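You operate a simulated robot arm through the tools that you are given. There is no shell and no other tool. Be economical: measure what you need, move in short steps, check, and stop when the job is done.

You run a simulated robot arm. Do the job below in one go: nothing can be reset, and whatever is moved stays where it is left.

JOB
Grease the green sleeve on the turntable; put it in the ready tray.
Fine: turn it under the nozzle, give the green grease knob a quarter turn, then bring pocket 56 back to the orange mark; leave the purple lock rocker on Free.

The check looks at the end state, three seconds after you hand in, the way a careful person would. Anything else that was tipped, shoved, dropped, spilled or broken makes it a failure.

ROBOT AND FRAMES
A 6-joint arm with a two-finger parallel gripper, fixed in place. Base frame: the origin is at the foot of the arm, x ahead of it, y to its left, z up; the work surface is at about z = 800. Readings come in mm, degrees, newtons and seconds.
With the tool pointing down near the work surface it reaches from about 240 to 640 mm from the base axis. Its first joint turns from -66.0 to 66.0 degrees. Payload 2.7 kg.
Tool frame: the origin (TCP) lies between the finger pads and is the grasp point; the fingertips stand 23 mm ahead of it; z points along the fingers, y is the line along which they close. Largest opening 94 mm; finger width 38, thickness 10; the body of the gripper, 54 by 96 mm, starts 39 mm behind the TCP.
Orientation is that of the tool frame in the base frame, as [roll, pitch, yaw] about the fixed x, y, z axes, in that order (R = Rz(yaw) Ry(pitch) Rx(roll)). With the fingers straight down and closing along the base's y, the tool's x points along the base's -x, its y along +y and its z along -z.

CONTROLS
- The arm moves only by the tool jog_arm. Its argument "moves" is a list that holds one entry, the list of rows, each a list of 7 numbers: the shift along the tool's x, y, z in m, then the turn, a rotation vector about the tool's x, y, z in degrees, then the gripper command, from -1 (shut) to 1 (fully open), values between in proportion. In form: [[[x, y, z, wx, wy, wz, jaw], ...]]. A call has 1 to 12 rows; each row is the pose to reach, as a shift and turn from the pose commanded when the call began, along the tool's axes at that moment. A row lasts 0.2 s, in which the tool goes at most 50 mm and 8.6 degrees; a call with a longer step from one row to the next is refused whole, and so is a gripper value outside its range. Where a pose cannot be reached the arm comes as near as it can. A force on the tool above 40 N (or 10 N above the force at the start of the call, whichever is more), or a blocked arm, ends the call early, and 0.2 s more pass. Each finger travels about 45 mm/s and halts on what it meets, pressing with about 24 N; the grip force reading is that of the motor and also rises with nothing between the fingers. The clock runs only during rows and for 0.2 s after the last one: add rows that repeat a pose to give the fingers time. The reply holds the time, the measured pose of the TCP, the force on the tool along the base axes, the opening and the grip force, in the units named above and with some noise, with the torque about the TCP (base axes, N m) and any sound that the robot's microphone picked up.
- Cameras (640 x 400 px; columns grow to the right, rows downward): "scene" is fixed at [85.4, -440.7, 1403.1]; the picture's right is [0.66, -0.75, 0.00], its down [-0.43, -0.38, -0.82] and it looks along [0.61, 0.54, -0.58] (base axes); focal length 314 px, centre (320, 200). "wrist" rides on the gripper at [86, 16, -74] in the tool frame; the picture's right is [-0.18, 0.98, 0.00], its down [-0.58, -0.11, -0.81] and it looks along [-0.79, -0.15, 0.59] (tool axes); focal length 243 px, centre (320, 200).
- get_image(camera): a new picture of that camera. The clock stands still meanwhile.
- pixel_to_xyz(camera, pixels): for up to 12 pixels [column, row] of the newest picture of that camera ("zoom" is the newest enlarged one), the place [x, y, z] in the base frame of the surface seen there, good to about 3 mm. The clock stands still meanwhile.
- inspect(camera, box): a new picture of the part [left, top, right, bottom] of that camera's present view, enlarged. The clock stands still meanwhile.
- close_job(): hands the job in; it is judged then, once.

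Work in short steps. Measure before you move; look again where a grasp or a placing could have gone wrong, and mend it. You have 80 turns and 54 pictures in all, those below and enlarged ones among them. Open the gripper and draw the arm clear of the work before you hand the job in, unless the task says otherwise; then end with one line.

The tools are called after "Emit:" as name(argument=value, ...) on one line, values as JSON. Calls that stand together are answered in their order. jog_arm: Moves the arm, as the interface text tells. Its arguments: {"type":"object","properties":{"moves":{"type":"array","items":{"type":"array","items":{"type":"array","items":{"type":"number"}}}}},"required":["moves"]} The other tools are called the same way: get_image (camera) takes a picture; pixel_to_xyz (camera, pixels) gives the place of the surface under pixels of a picture; inspect (camera, box) takes an enlarged picture of a part of a camera's view; close_job () hands the job in.

At the start:

```text
time_s: 0.0
position: [296.7, -164.9, 1145.0]
tcp_rot: [-180.0, 0.0, -180.0]
ft_force: [-0.3, 0.3, 0.3]
torque: [-0.03, -0.03, 0.01]
grip_width: 94.2
grip_force: 0.1
```

scene: 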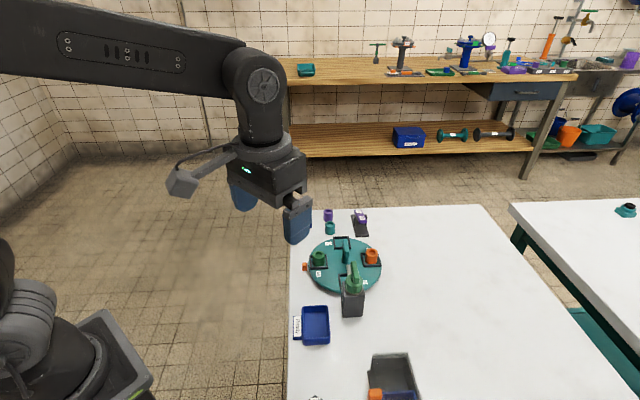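
wrist: 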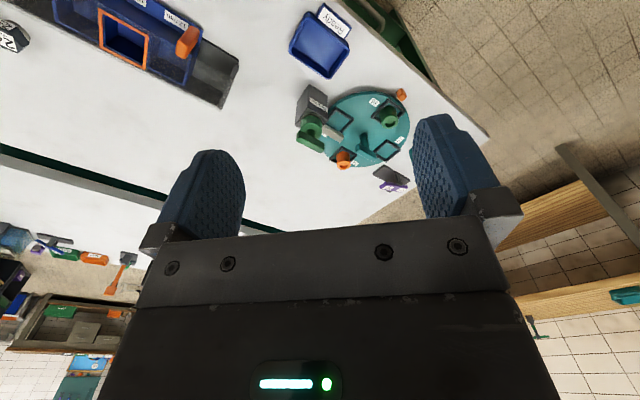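

The scene shows the turntable near (345,262), and the nozzle unit at (352,295). I'll enlarge both areas.

Emit:
inspect(camera="scene", box=[285, 200, 405, 275])

Emit:
inspect(camera="scene", box=[285, 230, 413, 310])

Emit:
inspect(camera="wrist", box=[270, 70, 430, 200])

Emit:
inspect(camera="scene", box=[280, 290, 440, 400])

```text
5.33 times, centred on (345, 238) of scene
```

zoom: 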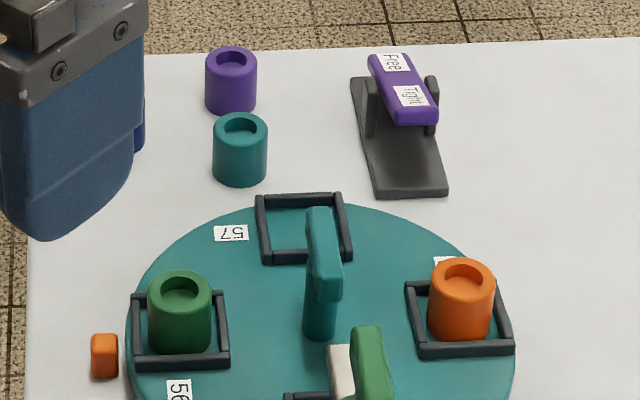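

```text
5.00 times, centred on (349, 270) of scene
```

zoom: 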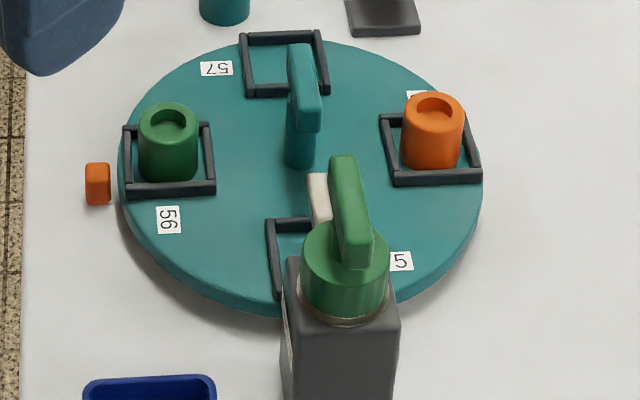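

```text
3.08 times, centred on (350, 135) of wrist
```

zoom: 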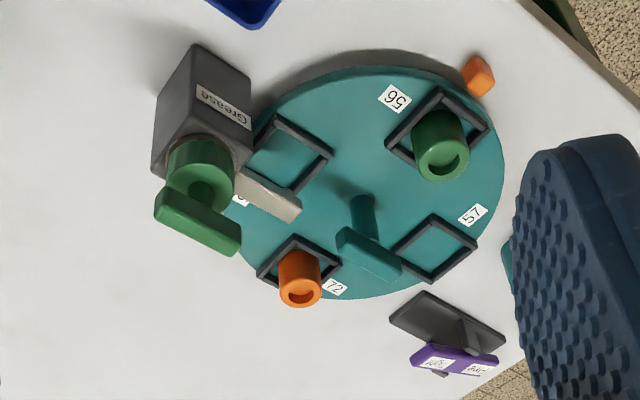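

```text
3.64 times, centred on (360, 345) of scene
```

zoom: 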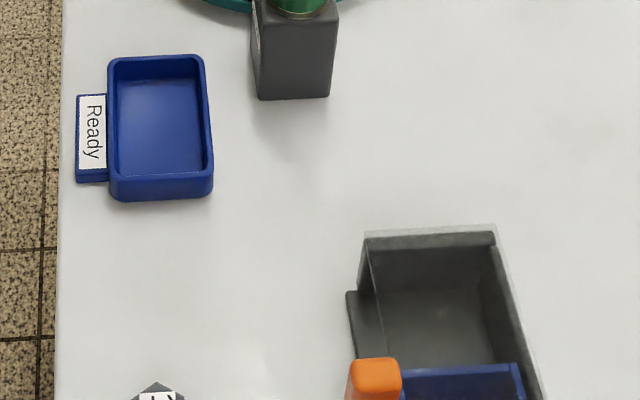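

Now I'll measure the key points from a zoom of the turntable and the rocker.

Emit:
inspect(camera="scene", box=[285, 200, 413, 280])

Emit:
pixel_to_xyz(camera="scene", pixels=[[358, 212], [366, 221], [345, 243], [347, 252], [354, 266], [356, 280], [319, 256], [371, 251], [304, 267], [315, 335], [310, 265], [380, 262]])

Emit:
inspect(camera="wrist", box=[365, 150, 425, 200])

```text
5.00 times, centred on (349, 240) of scene
```

zoom: 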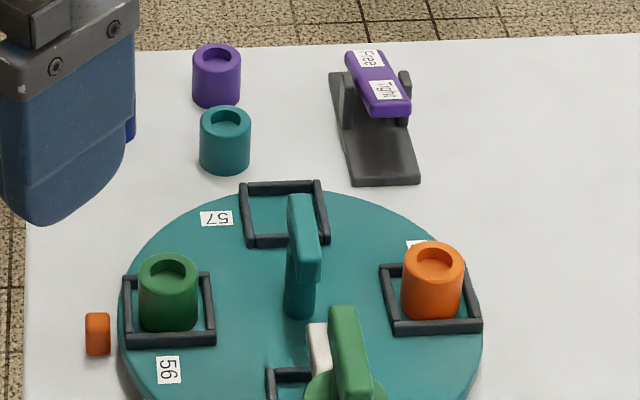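

```text
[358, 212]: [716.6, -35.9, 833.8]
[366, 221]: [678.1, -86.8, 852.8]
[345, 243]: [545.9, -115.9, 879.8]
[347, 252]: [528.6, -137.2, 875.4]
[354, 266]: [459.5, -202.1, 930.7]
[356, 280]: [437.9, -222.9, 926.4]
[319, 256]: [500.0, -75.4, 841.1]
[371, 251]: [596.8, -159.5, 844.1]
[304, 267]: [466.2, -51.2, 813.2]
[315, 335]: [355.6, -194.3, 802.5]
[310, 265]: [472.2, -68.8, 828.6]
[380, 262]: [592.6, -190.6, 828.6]
```

```text
8.00 times, centred on (395, 175) of wrist
```

zoom: 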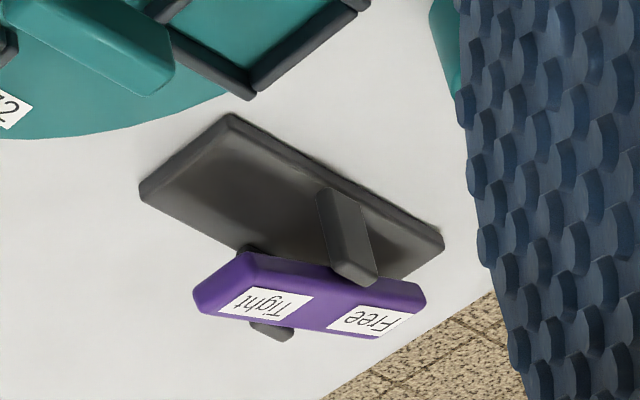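

The Free end reads z≈834 and the Tight end ≈853, so the rocker appears to be on Free. I'll enlarge the wrist view of the turntable and measure the handle bar, knob and rocker there.

Emit:
inspect(camera="wrist", box=[290, 80, 418, 160])

Emit:
pixel_to_xyz(camera="wrist", pixels=[[383, 181], [404, 184], [357, 132], [368, 138], [311, 125], [328, 129], [320, 127], [345, 133], [400, 95], [386, 173]])

```text
5.00 times, centred on (354, 120) of wrist
```

zoom: 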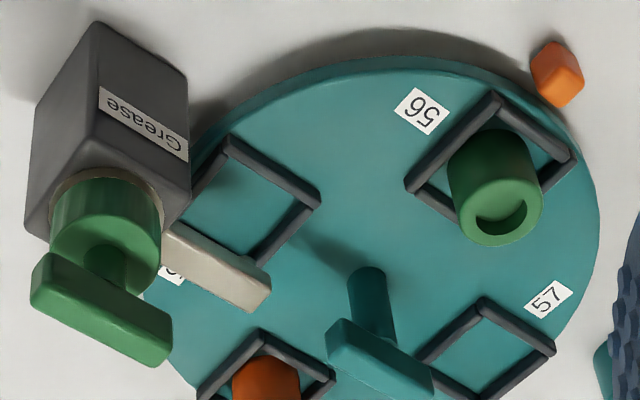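

```text
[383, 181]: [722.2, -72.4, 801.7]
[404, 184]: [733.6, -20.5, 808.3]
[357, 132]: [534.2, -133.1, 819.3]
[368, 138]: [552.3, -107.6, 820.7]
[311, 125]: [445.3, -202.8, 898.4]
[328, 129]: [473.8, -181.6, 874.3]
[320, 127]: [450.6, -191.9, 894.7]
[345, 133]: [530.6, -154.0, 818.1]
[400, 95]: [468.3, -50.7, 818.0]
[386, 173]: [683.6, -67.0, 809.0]
```

I picked some rows too high, so I'm measuring directly on the zoom: turntable bar ends (345,335)/(420,378), knob bar (50,275)/(155,340), nozzle (250,290), sleeve top (500,225), and others.

Emit:
pixel_to_xyz(camera="zoom", pixels=[[340, 350], [380, 372], [422, 392], [50, 290], [100, 318], [155, 345], [110, 255], [255, 295], [205, 258], [480, 232], [445, 180], [370, 275]])

Emit:
pixel_to_xyz(camera="wrist", pixels=[[386, 185], [391, 187], [403, 190], [395, 176], [408, 180], [385, 172], [310, 45], [333, 73], [345, 37], [296, 38], [320, 60], [340, 20]])

```text
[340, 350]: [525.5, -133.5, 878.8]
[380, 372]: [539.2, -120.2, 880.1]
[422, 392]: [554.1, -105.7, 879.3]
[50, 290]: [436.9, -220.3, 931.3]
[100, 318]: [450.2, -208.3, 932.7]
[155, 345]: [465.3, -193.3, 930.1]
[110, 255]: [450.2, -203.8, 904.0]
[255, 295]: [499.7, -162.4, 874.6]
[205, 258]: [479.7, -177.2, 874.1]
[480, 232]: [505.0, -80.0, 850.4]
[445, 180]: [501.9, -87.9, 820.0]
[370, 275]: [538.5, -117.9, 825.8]
```

```text
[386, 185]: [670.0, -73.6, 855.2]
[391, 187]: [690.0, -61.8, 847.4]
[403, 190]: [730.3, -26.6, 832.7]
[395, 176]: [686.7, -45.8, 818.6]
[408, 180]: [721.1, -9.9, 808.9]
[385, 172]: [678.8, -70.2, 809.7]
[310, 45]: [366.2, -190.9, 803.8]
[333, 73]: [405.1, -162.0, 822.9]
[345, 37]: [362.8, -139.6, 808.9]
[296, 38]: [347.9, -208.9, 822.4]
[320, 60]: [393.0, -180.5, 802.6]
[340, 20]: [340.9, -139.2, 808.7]
```

Table centre ≈(539,-119), bar top z≈880 at 43°. Pocket 56 is at ~135° and the nozzle at ~225°, so a +90° turn is needed. I'll go above the handle and turn the wrist so the camera stays clear of the knob.

Emit:
jog_arm(moves=[[[-0.02, 0.004, 0.0125, 0, 0, 8, 0.6], [-0.04, 0.008, 0.025, 0, 0, 16, 0.4], [-0.06, 0.012, 0.0375, 0, 0, 24, 0.2], [-0.08, 0.016, 0.05, 0, 0, 32, 0.1], [-0.1, 0.02, 0.0625, 0, 0, 40, 0.1], [-0.12, 0.024, 0.075, 0, 0, 48, 0.1], [-0.14, 0.028, 0.0875, 0, 0, 56, 0.1], [-0.16, 0.032, 0.1, 0, 0, 64, 0.1], [-0.18, 0.036, 0.1125, 0, 0, 72, 0.1], [-0.2, 0.04, 0.125, 0, 0, 80, 0.1], [-0.22, 0.044, 0.1375, 0, 0, 88, 0.1], [-0.242, 0.046, 0.15, 0, 0, 96, 0.1]]])

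```text
time_s: 2.6
position: [537.5, -116.9, 994.6]
tcp_rot: [-180.0, -0.1, 83.9]
ft_force: [-0.1, 0.1, 0.8]
torque: [-0.01, 0.01, 0.02]
grip_width: 51.7
grip_force: 0.1
```

Reached at yaw 84 without trouble. I continue to yaw ≈43 and go down to z≈930, still clear of the bar.

Emit:
jog_arm(moves=[[[0, 0, 0.01, 0, 0, 8, 0.1], [0, 0, 0.025, 0, 0, 16, 0.1], [0, 0, 0.04, 0, 0, 24, 0.1], [0, 0, 0.055, 0, 0, 32, 0.1], [0, 0, 0.065, 0, 0, 40.5, 0.1], [0, 0, 0.065, 0, 0, 40.5, 0.1]]])

Emit:
get_image(camera="wrist")

Emit:
inspect(camera="scene", box=[265, 170, 425, 270])

```text
time_s: 4.0
position: [538.7, -118.0, 928.5]
tcp_rot: [-180.0, 0.0, 43.4]
ft_force: [0.6, 0.8, -0.1]
torque: [-0.02, 0.0, -0.01]
grip_width: 51.4
grip_force: 0.0
```

```text
44 pictures are left
```

wrist: 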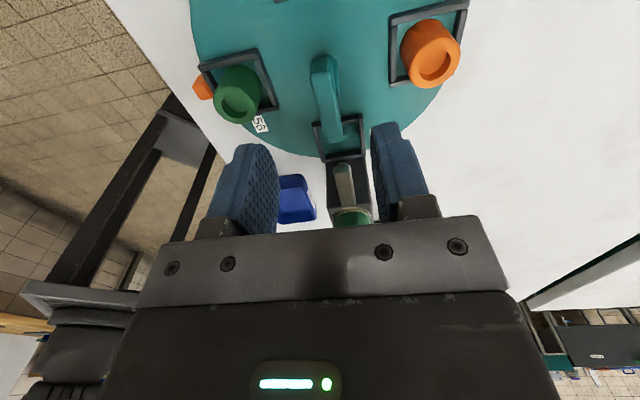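

```text
4.00 times, centred on (345, 220) of scene
```

zoom: 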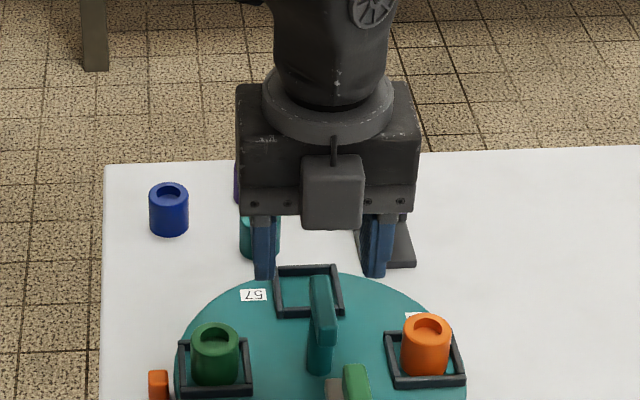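

Fingers straddle the bar in the picture. I narrow the opening to ~38 mm to stay clear of the sleeves, descend to z≈872 and then close.

Emit:
jog_arm(moves=[[[0, 0, 0.01, 0, 0, 0, -0.2], [0, 0, 0.025, 0, 0, 0, -0.2], [0, 0, 0.04, 0, 0, 0, -0.2], [0, 0, 0.056, 0, 0, 0, -0.2], [0, 0, 0.056, 0, 0, 0, -0.2]]])

Emit:
jog_arm(moves=[[[0, 0, 0, 0, 0, 0, -0.6], [0, 0, 0, 0, 0, 0, -1], [0, 0, 0, 0, 0, 0, -1], [0, 0, 0, 0, 0, 0, -1]]])

```text
time_s: 5.2
position: [538.6, -118.6, 873.3]
tcp_rot: [179.9, 0.0, 43.5]
ft_force: [0.4, 1.1, -0.2]
torque: [0.0, -0.01, 0.0]
grip_width: 37.6
grip_force: 0.0
```

```text
time_s: 6.0
position: [542.3, -122.1, 874.3]
tcp_rot: [179.2, -0.3, 43.5]
ft_force: [8.4, -4.1, -5.7]
torque: [-0.09, 0.41, -0.02]
grip_width: 15.7
grip_force: 45.1
stopped in row 3: the force on the tool passed its limit at 41 N (the readings are from after the stop); the commanded pose is now the measured one
```

The bar is gripped (15.7 mm), and it self-centred at about (542,-122). I try a first turn of ~24°.

Emit:
jog_arm(moves=[[[0, 0, 0, 0, 0, -4, -1], [0, 0, 0, 0, 0, -8, -1], [0, 0, 0, 0, 0, -12, -1], [0, 0, 0, 0, 0, -16, -1], [0, 0, 0, 0, 0, -20, -1], [0, 0, 0, 0, 0, -24, -1]]])

Emit:
inspect(camera="scene", box=[265, 200, 425, 300])

```text
time_s: 7.4
position: [542.5, -122.5, 873.8]
tcp_rot: [179.1, 0.0, 67.5]
ft_force: [22.8, -15.4, -19.5]
torque: [0.38, -0.17, -0.14]
grip_width: 15.9
grip_force: 44.9
```

```text
4.00 times, centred on (345, 250) of scene
```

zoom: 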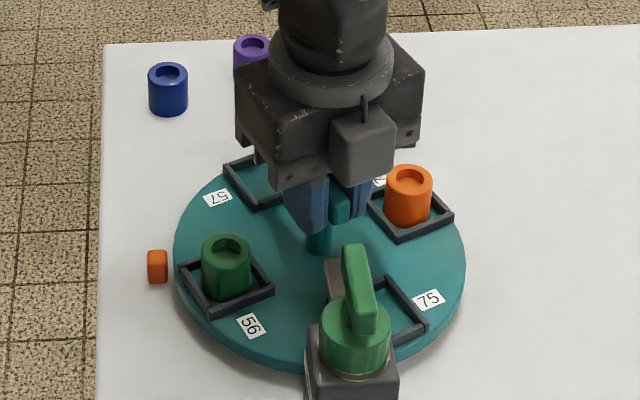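

The table turns freely (Free works). There is a side force of (23,-15,-20), so I shift slightly along that before turning on.

Emit:
jog_arm(moves=[[[0, 0.001, 0.0005, 0, 0, 0, -1], [0, 0.002, 0.001, 0, 0, 0, -1]]])

```text
time_s: 8.0
position: [543.4, -122.6, 874.3]
tcp_rot: [179.2, 0.0, 67.5]
ft_force: [-1.2, -8.9, 4.0]
torque: [0.68, 0.16, -0.04]
grip_width: 15.6
grip_force: 45.4
```

Forces dropped. Continue 66° in steps.

Emit:
jog_arm(moves=[[[0, 0, 0, 0, 0, -6, -1], [0, 0, 0, 0, 0, -12, -1], [0, 0, 0, 0, 0, -18, -1], [0, 0, 0, 0, 0, -24, -1], [0, 0, 0, 0, 0, -30, -1]]])

```text
time_s: 9.2
position: [545.5, -123.5, 874.8]
tcp_rot: [179.1, 0.5, 97.6]
ft_force: [7.4, -9.8, 13.5]
torque: [0.77, 0.43, -0.05]
grip_width: 15.9
grip_force: 45.3
```

Forces are fine; I finish the remaining ~36°.

Emit:
jog_arm(moves=[[[0, 0, 0, 0, 0, -6, -1], [0, 0, 0, 0, 0, -12, -1], [0, 0, 0, 0, 0, -18, -1], [0, 0, 0, 0, 0, -24, -1], [0, 0, 0, 0, 0, -30, -1], [0, 0, 0, 0, 0, -36, -1], [0, 0, 0, 0, 0, -36, -1]]])

Emit:
inspect(camera="scene", box=[285, 230, 413, 310])

```text
time_s: 10.8
position: [546.1, -121.4, 874.6]
tcp_rot: [179.5, 1.0, 133.6]
ft_force: [28.7, -3.0, -3.1]
torque: [0.11, 0.16, -0.03]
grip_width: 15.6
grip_force: 44.5
```

```text
5.00 times, centred on (349, 270) of scene
```

zoom: 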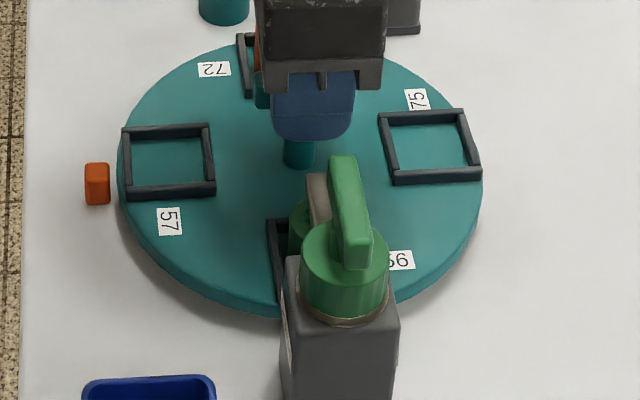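

Pocket 56 is now under the nozzle, with pocket outlines matching their initial places. I relieve the side force, open to 38 mm, and rise.

Emit:
jog_arm(moves=[[[-0.0013, 0.0013, 0, 0, 0, 0, -1], [-0.0013, 0.0013, 0, 0, 0, 0, -0.6], [-0.0013, 0.0013, 0, 0, 0, 0, -0.2], [-0.0013, 0.0013, 0, 0, 0, 0, -0.2]]])

Emit:
jog_arm(moves=[[[0, 0, -0.02, 0, 0, 0, -0.2], [0, 0, -0.05, 0, 0, 0, -0.2], [0, 0, -0.09, 0, 0, 0, -0.2], [0, 0, -0.13, 0, 0, 0, -0.2]]])

Emit:
get_image(camera="wrist")

Emit:
inspect(camera="scene", box=[285, 230, 413, 310])

```text
time_s: 11.8
position: [544.3, -121.8, 874.0]
tcp_rot: [179.7, 0.7, 133.4]
ft_force: [-0.4, -0.2, 0.8]
torque: [0.02, 0.02, -0.02]
grip_width: 37.6
grip_force: 0.1
```

```text
time_s: 12.8
position: [546.8, -121.0, 1002.8]
tcp_rot: [179.7, 0.7, 133.4]
ft_force: [-0.8, 0.3, -0.3]
torque: [-0.01, -0.04, 0.01]
grip_width: 37.6
grip_force: 0.1
```

```text
40 pictures are left
```

wrist: 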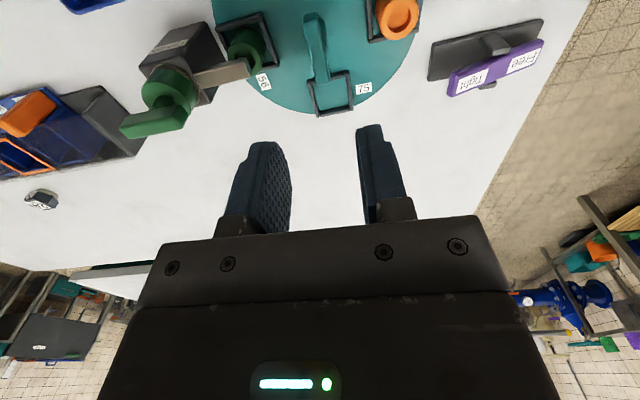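

```text
5.00 times, centred on (349, 270) of scene
```

zoom: 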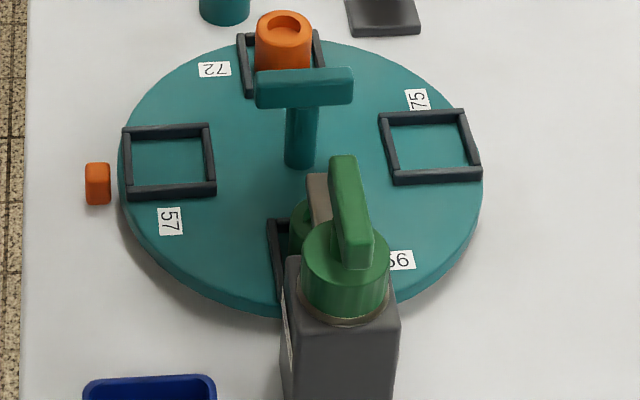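

Zoom on the wrist view to check the nozzle/sleeve alignment and any arrow on the knob.

Emit:
inspect(camera="wrist", box=[110, 10, 286, 140])

Emit:
pixel_to_xyz(camera="wrist", pixels=[[128, 130], [155, 123], [182, 115], [168, 80], [235, 70], [246, 40], [312, 25], [320, 60], [470, 75], [523, 58]])

```text
3.08 times, centred on (198, 75) of wrist
```

zoom: 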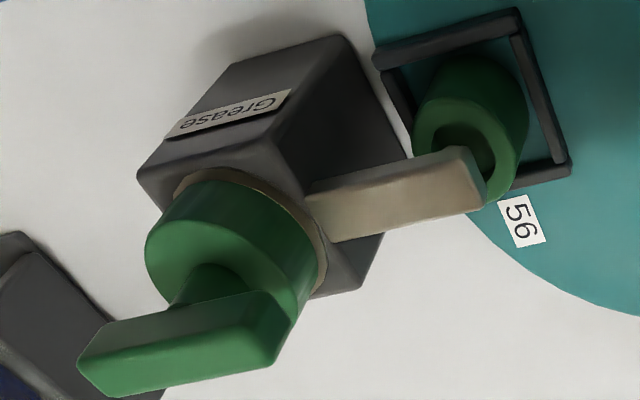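

```text
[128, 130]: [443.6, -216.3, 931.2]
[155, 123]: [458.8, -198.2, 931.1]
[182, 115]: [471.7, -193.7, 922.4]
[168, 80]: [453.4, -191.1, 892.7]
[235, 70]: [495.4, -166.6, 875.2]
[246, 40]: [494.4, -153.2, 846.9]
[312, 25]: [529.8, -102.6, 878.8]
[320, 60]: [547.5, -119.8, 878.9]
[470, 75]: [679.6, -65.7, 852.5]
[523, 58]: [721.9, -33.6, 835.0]
```

Sleeve hole sits right under the nozzle tip. I measure the knob's cylinder top and bar and then move over it with the wrist turned to yaw ≈223.

Emit:
pixel_to_xyz(camera="zoom", pixels=[[175, 225], [200, 230], [190, 255], [250, 265], [215, 275], [100, 380], [100, 345], [180, 330], [265, 300], [265, 345], [180, 365], [320, 225]])

Emit:
jog_arm(moves=[[[0, -0.011, 0, 0, 0, -7.5, -0.2], [0, -0.022, 0, 0, 0, -15, -0.2], [0, -0.033, 0, 0, 0, -22.5, -0.2], [0, -0.044, 0, 0, 0, -30, -0.2], [0, -0.055, 0, 0, 0, -37.5, -0.2], [0, -0.066, 0, 0, 0, -45, -0.2], [0, -0.077, 0, 0, 0, -52.5, -0.2], [0, -0.088, 0, 0, 0, -60, -0.2], [0, -0.099, 0, 0, 0, -67.5, -0.2], [0, -0.11, 0, 0, 0, -75, -0.2], [0, -0.12, 0, 0, 0, -82.5, -0.2], [0.001, -0.128, 0, 0, 0, -90, -0.2]]])

Emit:
get_image(camera="wrist")

Emit:
get_image(camera="scene")

```text
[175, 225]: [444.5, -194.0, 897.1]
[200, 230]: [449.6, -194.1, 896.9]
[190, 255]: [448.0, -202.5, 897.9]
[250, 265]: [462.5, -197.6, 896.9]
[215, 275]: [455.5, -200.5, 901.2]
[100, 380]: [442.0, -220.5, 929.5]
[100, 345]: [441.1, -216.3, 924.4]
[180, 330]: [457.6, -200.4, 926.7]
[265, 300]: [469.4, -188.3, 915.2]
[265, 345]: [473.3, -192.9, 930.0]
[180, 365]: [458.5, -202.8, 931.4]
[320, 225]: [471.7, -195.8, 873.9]
```

```text
time_s: 15.4
position: [450.4, -209.1, 1003.3]
tcp_rot: [-179.3, 0.3, -136.6]
ft_force: [0.8, 0.2, 0.6]
torque: [-0.02, 0.0, -0.02]
grip_width: 37.7
grip_force: 0.0
```

```text
37 pictures are left
```

wrist: 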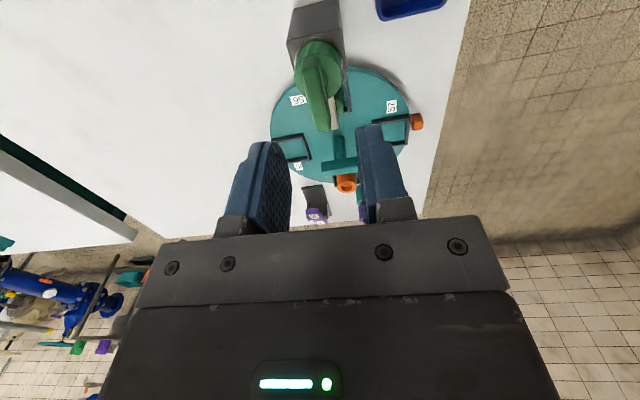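

```text
36 pictures are left
```

scene: 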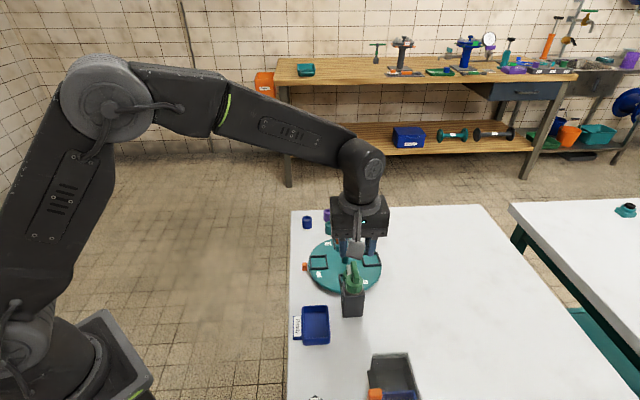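

Measure the knob bar's top edges from this new wrist view.

Emit:
inspect(camera="wrist", box=[270, 20, 398, 140])

Emit:
pixel_to_xyz(camera="wrist", pixels=[[309, 60], [320, 125], [314, 95], [308, 95], [324, 95], [305, 60], [318, 60], [315, 125], [328, 125]])

```text
3.33 times, centred on (334, 80) of wrist
```

zoom: 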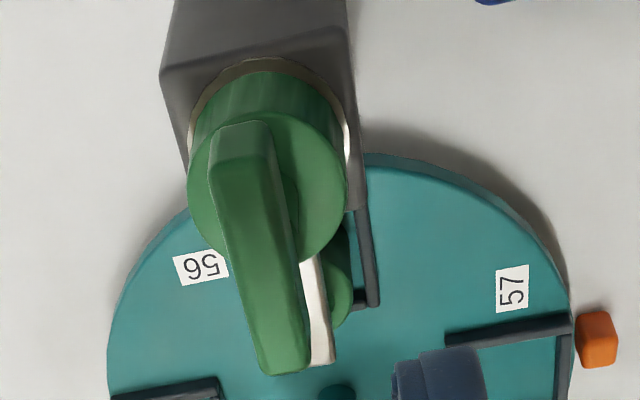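

```text
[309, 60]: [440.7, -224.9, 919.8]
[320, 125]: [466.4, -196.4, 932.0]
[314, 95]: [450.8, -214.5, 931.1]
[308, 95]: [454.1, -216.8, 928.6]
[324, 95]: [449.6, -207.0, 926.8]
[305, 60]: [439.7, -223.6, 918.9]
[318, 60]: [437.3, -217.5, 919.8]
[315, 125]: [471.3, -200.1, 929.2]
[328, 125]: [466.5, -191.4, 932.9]
```

Bar centre ≈(455,-208), top 932; knob cylinder top 897. I descend to z≈928 with a small correction, then close gently.

Emit:
jog_arm(moves=[[[-0.004, -0.003, 0.02, 0, 0, 0, -0.2], [-0.004, -0.003, 0.04, 0, 0, 0, -0.2], [-0.004, -0.003, 0.06, 0, 0, 0, -0.2], [-0.004, -0.003, 0.075, 0, 0, 0, -0.2], [-0.004, -0.003, 0.075, 0, 0, 0, -0.35]]])

Emit:
inspect(camera="wrist", box=[220, 20, 420, 240])

Emit:
inspect(camera="scene", box=[285, 220, 413, 320])

```text
time_s: 16.6
position: [455.1, -208.2, 927.4]
tcp_rot: [-179.3, 0.2, -136.6]
ft_force: [0.6, 0.4, -0.1]
torque: [-0.01, -0.01, 0.06]
grip_width: 30.8
grip_force: 0.0
```

```text
1.82 times, centred on (320, 130) of wrist
```

zoom: 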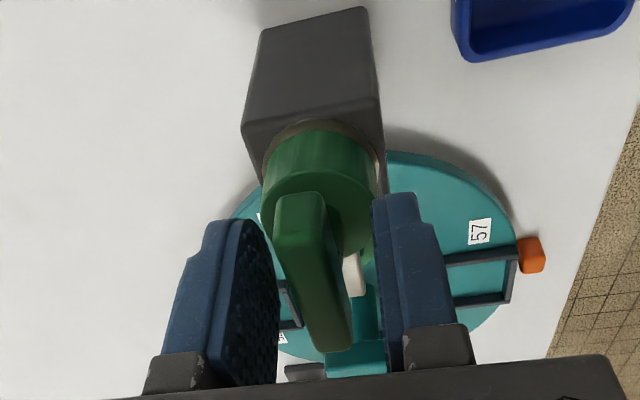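

```text
4.00 times, centred on (349, 270) of scene
```

zoom: 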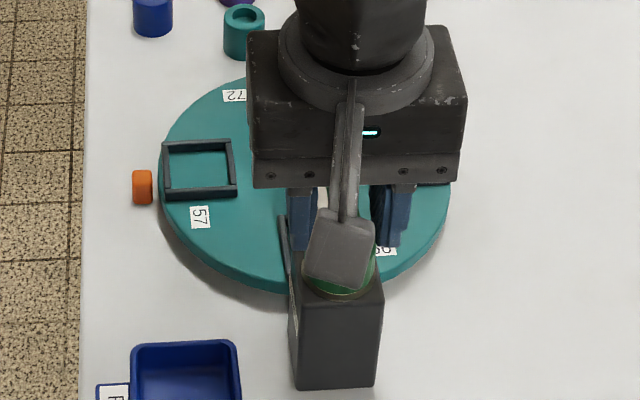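

Bar sits closer to the left (-y) finger by about 5 mm; I shift -4 mm in tool y and close slowly.

Emit:
jog_arm(moves=[[[0, -0.004, 0, 0, 0, 0, -0.35], [0, -0.004, 0, 0, 0, 0, -0.45], [0, -0.004, 0, 0, 0, 0, -0.55], [0, -0.004, 0, 0, 0, 0, -0.6], [0, -0.004, 0, 0, 0, 0, -0.65], [0, -0.004, 0, 0, 0, 0, -0.7], [0, -0.004, 0, 0, 0, 0, -1], [0, -0.004, 0, 0, 0, 0, -1]]])

```text
time_s: 18.4
position: [454.9, -209.3, 927.8]
tcp_rot: [-179.9, 0.1, -136.5]
ft_force: [-24.8, 28.8, 12.0]
torque: [1.23, 0.15, 0.04]
grip_width: 13.4
grip_force: 45.1
```

Grip at 13.4 mm; force pushes toward +y tool, so I back off 2.5 mm.

Emit:
jog_arm(moves=[[[0, 0.0012, 0, 0, 0, 0, -1], [0, 0.0025, -0.0005, 0, 0, 0, -1]]])

```text
time_s: 19.0
position: [454.8, -209.4, 927.7]
tcp_rot: [-179.6, 0.1, -136.6]
ft_force: [-11.5, 21.8, 1.2]
torque: [0.27, 0.89, -0.04]
grip_width: 13.8
grip_force: 45.3
```

Another small relief, then a cautious 8° counter-clockwise test turn watching the torque.

Emit:
jog_arm(moves=[[[0, 0.0015, 0, 0, 0, 0, -1], [0, 0.0015, 0, 0, 0, -2, -1], [0, 0.0015, 0, 0, 0, -4, -1], [0, 0.0015, 0, 0, 0, -6, -1], [0, 0.0015, 0, 0, 0, -8, -1]]])

Emit:
inspect(camera="wrist", box=[220, 20, 420, 240])

```text
time_s: 20.2
position: [456.6, -209.2, 927.1]
tcp_rot: [-179.2, 0.2, -128.9]
ft_force: [0.4, 0.5, -16.1]
torque: [0.77, 0.1, -1.99]
grip_width: 14.6
grip_force: 44.8
```

```text
1.82 times, centred on (320, 130) of wrist
```

zoom: 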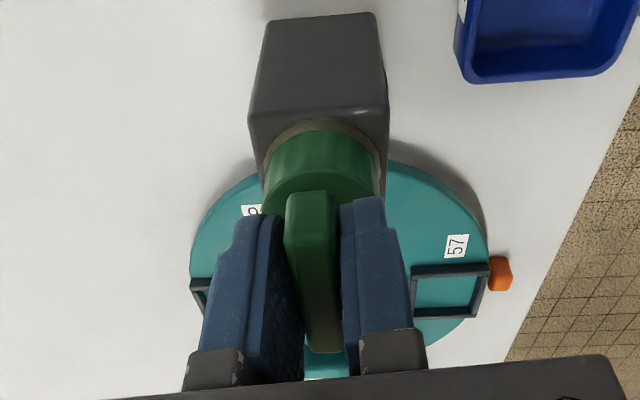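

Torque -2 N·m, so counter-clockwise meets a stop. I go back and turn clockwise by a first ~15° to compare.

Emit:
jog_arm(moves=[[[0, 0, 0, 0, 0, 4, -1], [0, 0, 0, 0, 0, 8, -1], [0, 0, 0, 0, 0, 12, -1], [0, 0, 0, 0, 0, 16, -1], [0, 0, 0, 0, 0, 20, -1], [0, 0, 0, 0, 0, 24, -1]]])

Emit:
inspect(camera="wrist", box=[220, 20, 420, 240])

```text
time_s: 21.6
position: [456.1, -208.6, 928.0]
tcp_rot: [-179.6, 0.3, -152.7]
ft_force: [-8.6, 1.9, -11.4]
torque: [-0.11, 1.19, 0.0]
grip_width: 13.7
grip_force: 45.4
```

```text
1.82 times, centred on (320, 130) of wrist
```

zoom: 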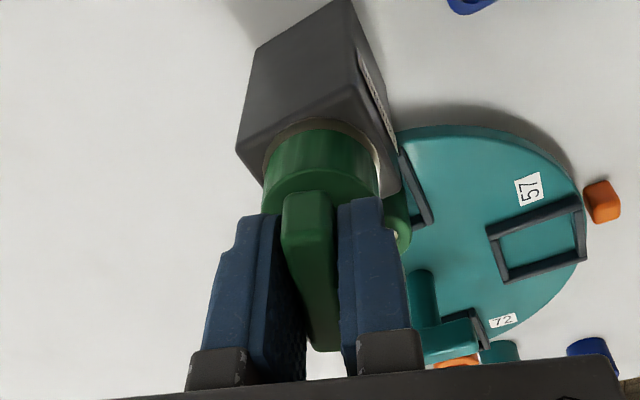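

Clockwise moves freely (torque 0). I continue 60°.

Emit:
jog_arm(moves=[[[0, 0, 0, 0, 0, 6, -1], [0, 0, 0, 0, 0, 12, -1], [0, 0, 0, 0, 0, 18, -1], [0, 0, 0, 0, 0, 24, -1], [0, 0, 0, 0, 0, 30, -1], [0, 0, 0, 0, 0, 36, -1], [0, 0, 0, 0, 0, 42, -1], [0, 0, 0, 0, 0, 48, -1], [0, 0, 0, 0, 0, 54, -1], [0, 0, 0, 0, 0, 60, -1]]])

```text
time_s: 23.8
position: [455.2, -208.9, 927.8]
tcp_rot: [179.9, 0.7, 147.2]
ft_force: [-4.4, 9.7, -4.5]
torque: [0.65, 1.29, 0.01]
grip_width: 13.8
grip_force: 44.6
```

Now the last ~14° slowly.

Emit:
jog_arm(moves=[[[0, 0, 0, 0, 0, 4, -1], [0, 0, 0, 0, 0, 8, -1], [0, 0, 0, 0, 0, 11, -1], [0, 0, 0, 0, 0, 14, -1], [0, 0, 0, 0, 0, 14, -1]]])

Emit:
inspect(camera="wrist", box=[220, 20, 420, 240])

```text
time_s: 25.0
position: [455.6, -208.0, 928.7]
tcp_rot: [179.6, 0.8, 133.5]
ft_force: [-0.9, 19.6, -2.3]
torque: [0.01, 0.02, 0.05]
grip_width: 13.8
grip_force: 45.1
```

```text
1.82 times, centred on (320, 130) of wrist
```

zoom: 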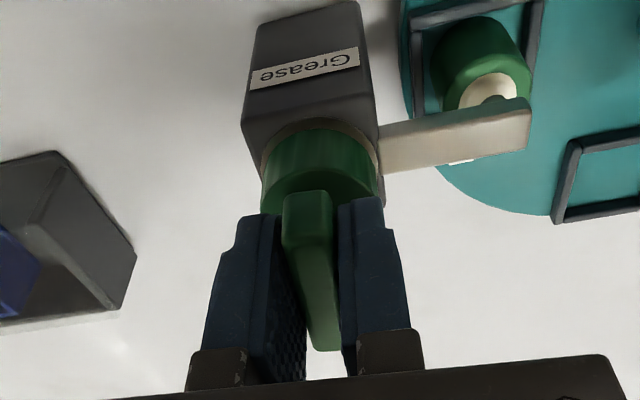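

The sleeve hole now shows white grease and the knob has turned a quarter. I release and rise.

Emit:
jog_arm(moves=[[[0.0008, 0.0008, 0, 0, 0, 0, -1], [0.0008, 0.0008, 0, 0, 0, 0, -0.6], [0.0008, 0.0008, 0, 0, 0, 0, -0.3], [0.0008, 0.0008, 0, 0, 0, 0, -0.3]]])

Emit:
jog_arm(moves=[[[0, 0, -0.02, 0, 0, 0, -0.3], [0, 0, -0.05, 0, 0, 0, -0.3], [0, 0, -0.075, 0, 0, 0, -0.3]]])

Emit:
inspect(camera="wrist", box=[240, 0, 440, 125])

```text
time_s: 26.0
position: [455.5, -208.7, 928.1]
tcp_rot: [179.7, 0.6, 133.3]
ft_force: [-0.5, 0.3, 0.3]
torque: [0.02, 0.0, 0.03]
grip_width: 32.9
grip_force: 0.0
```

```text
time_s: 26.8
position: [455.8, -208.8, 1003.6]
tcp_rot: [179.7, 0.7, 133.4]
ft_force: [0.2, -0.7, -0.5]
torque: [-0.04, 0.0, -0.01]
grip_width: 32.9
grip_force: 0.1
```

```text
3.20 times, centred on (340, 62) of wrist
```

zoom: 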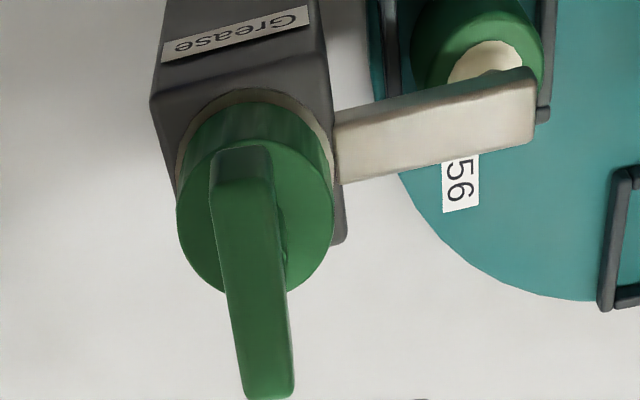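

Grease is in. I go back over the turntable handle at (544,-122) with the same yaw, then descend to z≈874.

Emit:
jog_arm(moves=[[[0.0005, 0.03, 0, 0, 0, 0, -0.2], [0.001, 0.06, 0, 0, 0, 0, -0.2], [0.0015, 0.09, 0, 0, 0, 0, -0.2], [0.002, 0.115, 0, 0, 0, 0, -0.2], [0.0023, 0.1243, 0, 0, 0, 0, -0.2], [0.0023, 0.1243, 0, 0, 0, 0, -0.2]]])

Emit:
get_image(camera="wrist")

```text
time_s: 28.2
position: [543.0, -119.2, 1004.3]
tcp_rot: [179.7, 0.7, 133.3]
ft_force: [0.1, 0.8, -0.1]
torque: [0.0, 0.01, -0.03]
grip_width: 37.7
grip_force: 0.0
```

```text
28 pictures are left
```

wrist: 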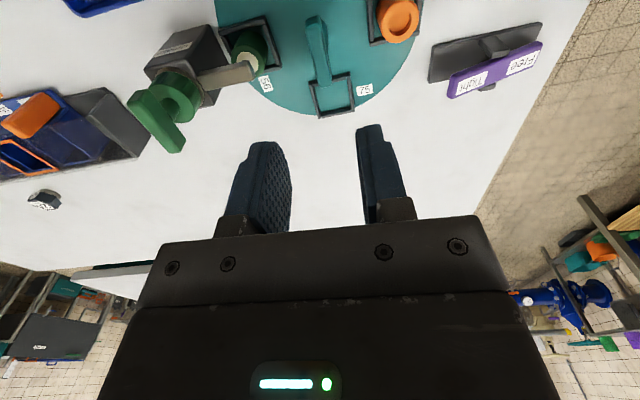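

Position is good; descend with a small correction and close slowly.

Emit:
jog_arm(moves=[[[-0.0025, -0.001, 0.04, 0, 0, 0, -0.2], [-0.0025, -0.001, 0.08, 0, 0, 0, -0.2], [-0.0025, -0.001, 0.11, 0, 0, 0, -0.2], [-0.0025, -0.001, 0.13, 0, 0, 0, -0.2], [-0.0025, -0.001, 0.13, 0, 0, 0, -0.4], [-0.0025, -0.001, 0.13, 0, 0, 0, -0.5], [-0.0025, -0.001, 0.13, 0, 0, 0, -0.6], [-0.0025, -0.001, 0.13, 0, 0, 0, -0.65], [-0.0025, -0.001, 0.13, 0, 0, 0, -1], [-0.0025, -0.001, 0.13, 0, 0, 0, -1]]])

```text
time_s: 30.4
position: [545.8, -121.8, 874.3]
tcp_rot: [179.7, 0.8, 133.5]
ft_force: [14.6, 12.2, -6.3]
torque: [-0.3, -0.35, -0.05]
grip_width: 15.7
grip_force: 45.1
```

Gripped. I turn back (clockwise) in steps, with a small relief along +y tool.

Emit:
jog_arm(moves=[[[0, 0.001, 0, 0, 0, 5, -1], [0, 0.001, 0, 0, 0, 11, -1], [0, 0.001, 0, 0, 0, 17, -1], [0, 0.001, 0, 0, 0, 23, -1], [0, 0.001, 0, 0, 0, 30, -1]]])

```text
time_s: 31.6
position: [545.7, -122.3, 873.9]
tcp_rot: [179.8, 0.3, 103.3]
ft_force: [-12.1, 11.1, 1.2]
torque: [-0.83, 0.35, 0.03]
grip_width: 15.6
grip_force: 45.0
```

Emit:
jog_arm(moves=[[[0.001, -0.001, 0, 0, 0, 5, -1], [0.001, -0.001, 0, 0, 0, 11, -1], [0.001, -0.001, 0, 0, 0, 17, -1], [0.001, -0.001, 0, 0, 0, 23, -1], [0.001, -0.001, 0, 0, 0, 30, -1]]])

```text
time_s: 32.8
position: [544.2, -122.7, 873.7]
tcp_rot: [179.6, 0.2, 73.3]
ft_force: [-21.3, -0.4, 3.2]
torque: [-1.04, 1.07, 0.06]
grip_width: 15.6
grip_force: 45.0
```

Force -21 N in x, so I relieve by 1.5 mm while finishing the last 30°.

Emit:
jog_arm(moves=[[[0, -0.0015, 0, 0, 0, 5, -1], [0, -0.002, 0, 0, 0, 11, -1], [0, -0.002, 0, 0, 0, 17, -1], [0, -0.002, 0, 0, 0, 23, -1], [0, -0.002, 0, 0, 0, 29.8, -1], [0, -0.002, 0, 0, 0, 29.8, -1]]])

Emit:
inspect(camera="scene", box=[285, 230, 413, 310])

```text
time_s: 34.2
position: [542.9, -121.6, 874.0]
tcp_rot: [179.4, -0.1, 43.5]
ft_force: [-15.3, -8.7, 4.2]
torque: [-0.49, 1.23, -0.04]
grip_width: 15.7
grip_force: 44.9
```

```text
5.00 times, centred on (349, 270) of scene
```

zoom: 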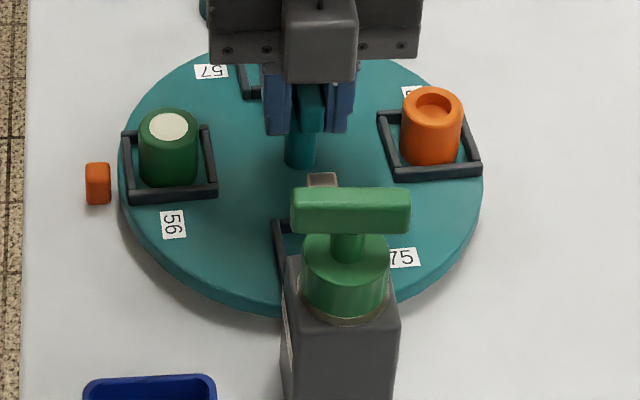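

Pocket 56 is ≈2.5° short of its original pose (label at (173,224) vs (169,219)). I turn 2.5° more.

Emit:
jog_arm(moves=[[[-0.0005, -0.0005, 0, 0, 0, 1.2, -1], [-0.0005, -0.0005, 0, 0, 0, 2.5, -1], [-0.0005, -0.0005, 0, 0, 0, 2.5, -1]]])

Emit:
inspect(camera="scene", box=[285, 230, 413, 310])

```text
time_s: 35.0
position: [543.3, -121.6, 873.5]
tcp_rot: [179.4, -0.2, 41.1]
ft_force: [-11.9, -7.8, 2.6]
torque: [-0.53, 1.31, 0.0]
grip_width: 15.3
grip_force: 45.3
```

```text
5.00 times, centred on (349, 270) of scene
```

zoom: 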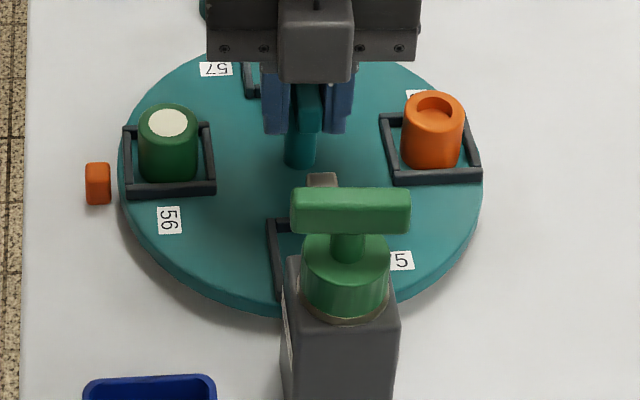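

It now matches the original picture (label at (169,219), corner at (127,197)). I relieve the residual force slightly, release, and rise.

Emit:
jog_arm(moves=[[[-0.001, 0, 0, 0, 0, 0, -1], [-0.001, 0, 0, 0, 0, 0, -0.6], [-0.001, 0, 0, 0, 0, 0, -0.2], [-0.001, 0, 0, 0, 0, 0, -0.2]]])

Emit:
jog_arm(moves=[[[0, 0, -0.02, 0, 0, 0, -0.2], [0, 0, -0.05, 0, 0, 0, -0.2], [0, 0, -0.09, 0, 0, 0, -0.2], [0, 0, -0.12, 0, 0, 0, -0.2]]])

Emit:
inspect(camera="scene", box=[285, 230, 413, 310])

Emit:
pixel_to_xyz(camera="zoom", pixels=[[168, 122], [168, 107], [142, 125], [194, 125], [168, 138], [168, 178], [168, 190], [130, 160], [209, 160], [150, 130], [208, 128], [97, 175]])

```text
time_s: 36.0
position: [542.3, -122.4, 873.3]
tcp_rot: [179.3, -0.3, 41.1]
ft_force: [0.2, 0.7, 0.0]
torque: [0.0, -0.01, 0.0]
grip_width: 37.3
grip_force: 0.2
```

```text
time_s: 37.0
position: [541.0, -120.4, 993.4]
tcp_rot: [179.3, -0.4, 41.1]
ft_force: [-0.4, -0.2, 0.0]
torque: [0.02, -0.01, -0.05]
grip_width: 37.7
grip_force: 0.0
```

```text
5.00 times, centred on (349, 270) of scene
```

zoom: 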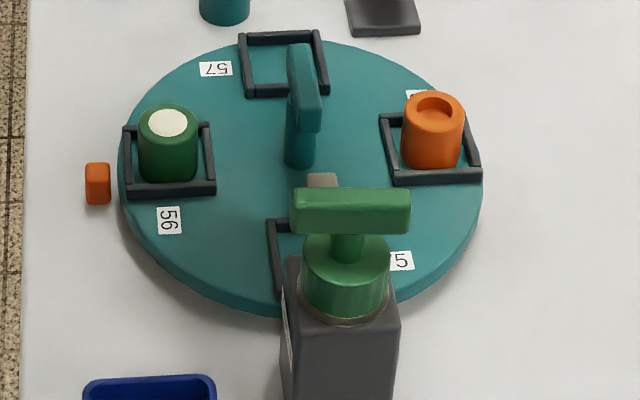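

```text
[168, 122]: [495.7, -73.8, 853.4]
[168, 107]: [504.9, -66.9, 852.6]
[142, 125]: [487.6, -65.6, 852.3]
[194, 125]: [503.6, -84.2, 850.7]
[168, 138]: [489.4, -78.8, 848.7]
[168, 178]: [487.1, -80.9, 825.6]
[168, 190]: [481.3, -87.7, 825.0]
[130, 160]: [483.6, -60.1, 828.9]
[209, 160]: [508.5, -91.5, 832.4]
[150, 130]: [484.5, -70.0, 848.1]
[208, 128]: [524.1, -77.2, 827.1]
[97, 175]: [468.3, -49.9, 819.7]
```

Everything matches the original. Sleeve centre ≈(496.5,-74), top 852, pocket walls ≈830. I move above it with yaw ≈135 (closing tangentially, camera outward) and also measure the tray.

Emit:
jog_arm(moves=[[[-0.0003, -0.005, 0, 0, 0, -7.8, -0.1], [-0.0005, -0.011, 0, 0, 0, -15.6, 0], [-0.0008, -0.016, 0, 0, 0, -23.4, 0.1], [-0.001, -0.021, 0.005, 0, 0, -31.2, 0.1], [-0.0013, -0.027, 0.01, 0, 0, -39, 0.1], [-0.0015, -0.032, 0.02, 0, 0, -46.8, 0.1], [-0.0018, -0.037, 0.03, 0, 0, -54.6, 0.1], [-0.002, -0.043, 0.04, 0, 0, -62.4, 0.1], [-0.0023, -0.048, 0.05, 0, 0, -70.2, 0.1], [-0.0025, -0.053, 0.055, 0, 0, -78, 0.1], [-0.0028, -0.058, 0.06, 0, 0, -86, 0.1], [-0.003, -0.064, 0.063, 0, 0, -94, 0.1]]])

Emit:
get_image(camera="wrist")

Emit:
inspect(camera="scene", box=[280, 210, 408, 350])

Emit:
pixel_to_xyz(camera="scene", pixels=[[303, 308], [328, 307], [330, 342], [304, 344], [315, 325], [309, 314], [323, 312], [325, 333], [310, 335], [297, 328]])

```text
time_s: 39.6
position: [497.1, -75.1, 931.5]
tcp_rot: [179.6, 0.7, 135.4]
ft_force: [0.1, 0.4, -0.5]
torque: [0.01, 0.01, 0.05]
grip_width: 51.8
grip_force: 0.1
```

```text
24 pictures are left
```

wrist: 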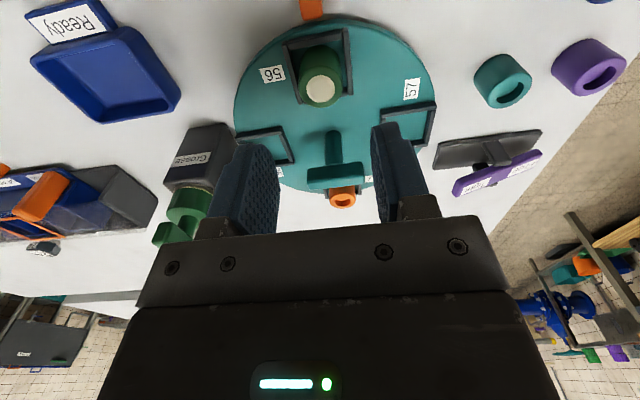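

```text
2.86 times, centred on (344, 280) of scene
```

zoom: 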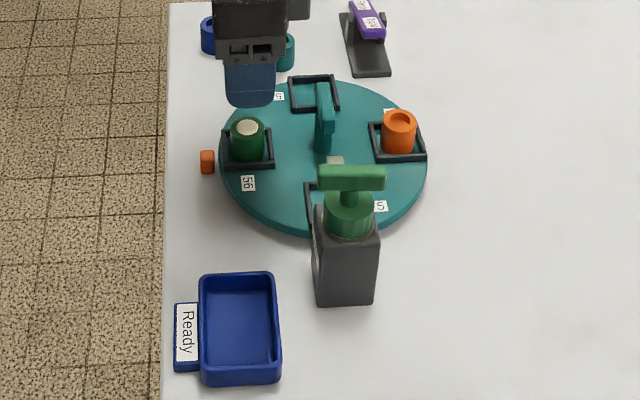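

```text
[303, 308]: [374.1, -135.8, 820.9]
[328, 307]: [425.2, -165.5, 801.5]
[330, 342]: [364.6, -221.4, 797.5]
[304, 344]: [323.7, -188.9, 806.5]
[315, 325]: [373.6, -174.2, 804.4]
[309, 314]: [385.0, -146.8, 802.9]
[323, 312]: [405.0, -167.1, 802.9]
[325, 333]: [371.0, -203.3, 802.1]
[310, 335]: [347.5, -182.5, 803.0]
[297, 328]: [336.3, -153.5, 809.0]
```

Check the sleeve centre from this wrist view (pixel ~(321,90)) before descending.

Emit:
pixel_to_xyz(camera="wrist", pixels=[[321, 90], [307, 90], [335, 88], [321, 79], [321, 101], [300, 75], [343, 72], [285, 50], [352, 80], [298, 100]])

```text
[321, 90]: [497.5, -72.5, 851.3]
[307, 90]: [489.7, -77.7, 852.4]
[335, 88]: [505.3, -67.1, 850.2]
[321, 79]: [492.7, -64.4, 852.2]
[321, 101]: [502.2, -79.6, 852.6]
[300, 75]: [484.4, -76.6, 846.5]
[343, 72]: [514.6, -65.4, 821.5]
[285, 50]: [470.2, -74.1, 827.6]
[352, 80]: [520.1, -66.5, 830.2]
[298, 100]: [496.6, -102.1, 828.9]
```

Sleeve centre ≈(497,-73). I descend to z≈855 (tips ≈832, above pocket walls) and close slowly.

Emit:
jog_arm(moves=[[[0.001, 0.0015, 0.025, 0, 0, 0, 0.1], [0.001, 0.0015, 0.05, 0, 0, 0, 0.1], [0.001, 0.0015, 0.068, 0, 0, 0, 0.1], [0.001, 0.0015, 0.0765, 0, 0, 0, 0.1], [0.001, 0.0015, 0.0765, 0, 0, 0, -0.1]]])

Emit:
get_image(camera="wrist")

```text
time_s: 40.8
position: [499.4, -73.1, 853.1]
tcp_rot: [179.8, 0.8, 135.0]
ft_force: [0.0, 0.8, 0.5]
torque: [0.0, 0.02, 0.01]
grip_width: 42.3
grip_force: 0.0
```

```text
22 pictures are left
```

wrist: 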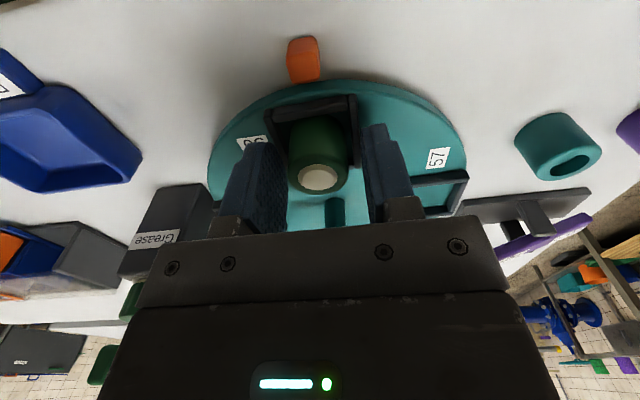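

Sleeve lies between the fingers, slightly nearer the left; I shift -1.5 mm in y and close.

Emit:
jog_arm(moves=[[[0, -0.0015, 0, 0, 0, 0, -0.1], [0, -0.0015, 0, 0, 0, 0, -0.2], [0, -0.0015, 0, 0, 0, 0, -0.3], [0, -0.0015, 0, 0, 0, 0, -0.4], [0, -0.0015, 0, 0, 0, 0, -0.45], [0, -0.0015, 0, 0, 0, 0, -0.5], [0, -0.0015, 0, 0, 0, 0, -0.7], [0, -0.0015, 0, 0, 0, 0, -0.7]]])

```text
time_s: 42.6
position: [497.6, -74.4, 853.6]
tcp_rot: [179.7, 0.8, 135.2]
ft_force: [0.9, 0.9, 1.5]
torque: [0.0, 0.04, 0.01]
grip_width: 29.0
grip_force: 24.1
```

Gripped at 29 mm with no side force. Lift straight up 90 mm.

Emit:
jog_arm(moves=[[[0, 0, 0, 0, 0, 0, -0.9], [0, 0, -0.01, 0, 0, 0, -0.9], [0, 0, -0.025, 0, 0, 0, -0.9], [0, 0, -0.045, 0, 0, 0, -0.9], [0, 0, -0.07, 0, 0, 0, -0.9], [0, 0, -0.1, 0, 0, 0, -0.9]]])

Emit:
inspect(camera="scene", box=[285, 210, 413, 310])

```text
time_s: 44.0
position: [497.0, -75.2, 953.7]
tcp_rot: [179.6, 0.7, 135.1]
ft_force: [0.5, -0.3, -0.3]
torque: [-0.01, -0.02, -0.01]
grip_width: 29.1
grip_force: 23.8
```

```text
4.00 times, centred on (349, 260) of scene
```

zoom: 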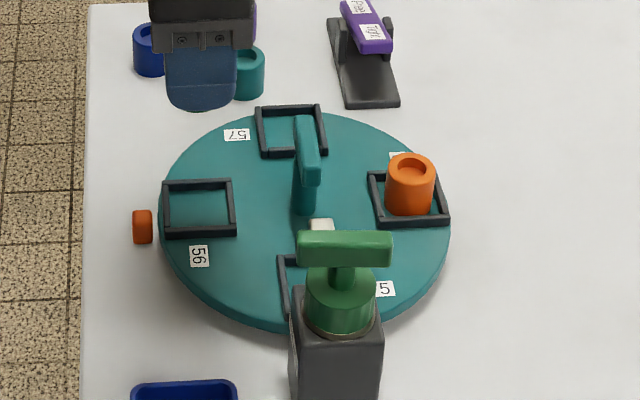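

Sleeve is out of the pocket and the table is unmoved. I measure the tray's inside more exactly.

Emit:
inspect(camera="scene", box=[285, 295, 349, 350])

```text
7.27 times, centred on (317, 322) of scene
```

zoom: 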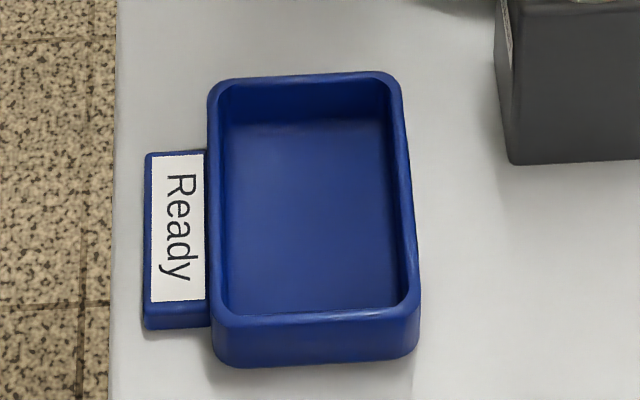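

Emit:
pixel_to_xyz(camera="zoom", pixels=[[213, 88], [394, 80], [412, 305], [220, 322], [228, 128], [378, 122], [300, 210], [300, 78], [313, 318], [213, 200], [404, 190], [240, 305]])

```text
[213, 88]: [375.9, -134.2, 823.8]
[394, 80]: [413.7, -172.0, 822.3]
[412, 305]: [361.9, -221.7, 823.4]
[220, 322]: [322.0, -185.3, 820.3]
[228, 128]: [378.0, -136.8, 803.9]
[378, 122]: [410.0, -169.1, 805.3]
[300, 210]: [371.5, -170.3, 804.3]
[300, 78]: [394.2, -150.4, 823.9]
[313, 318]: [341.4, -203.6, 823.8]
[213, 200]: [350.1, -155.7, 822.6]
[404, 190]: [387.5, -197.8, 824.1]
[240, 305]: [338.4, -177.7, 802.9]
```

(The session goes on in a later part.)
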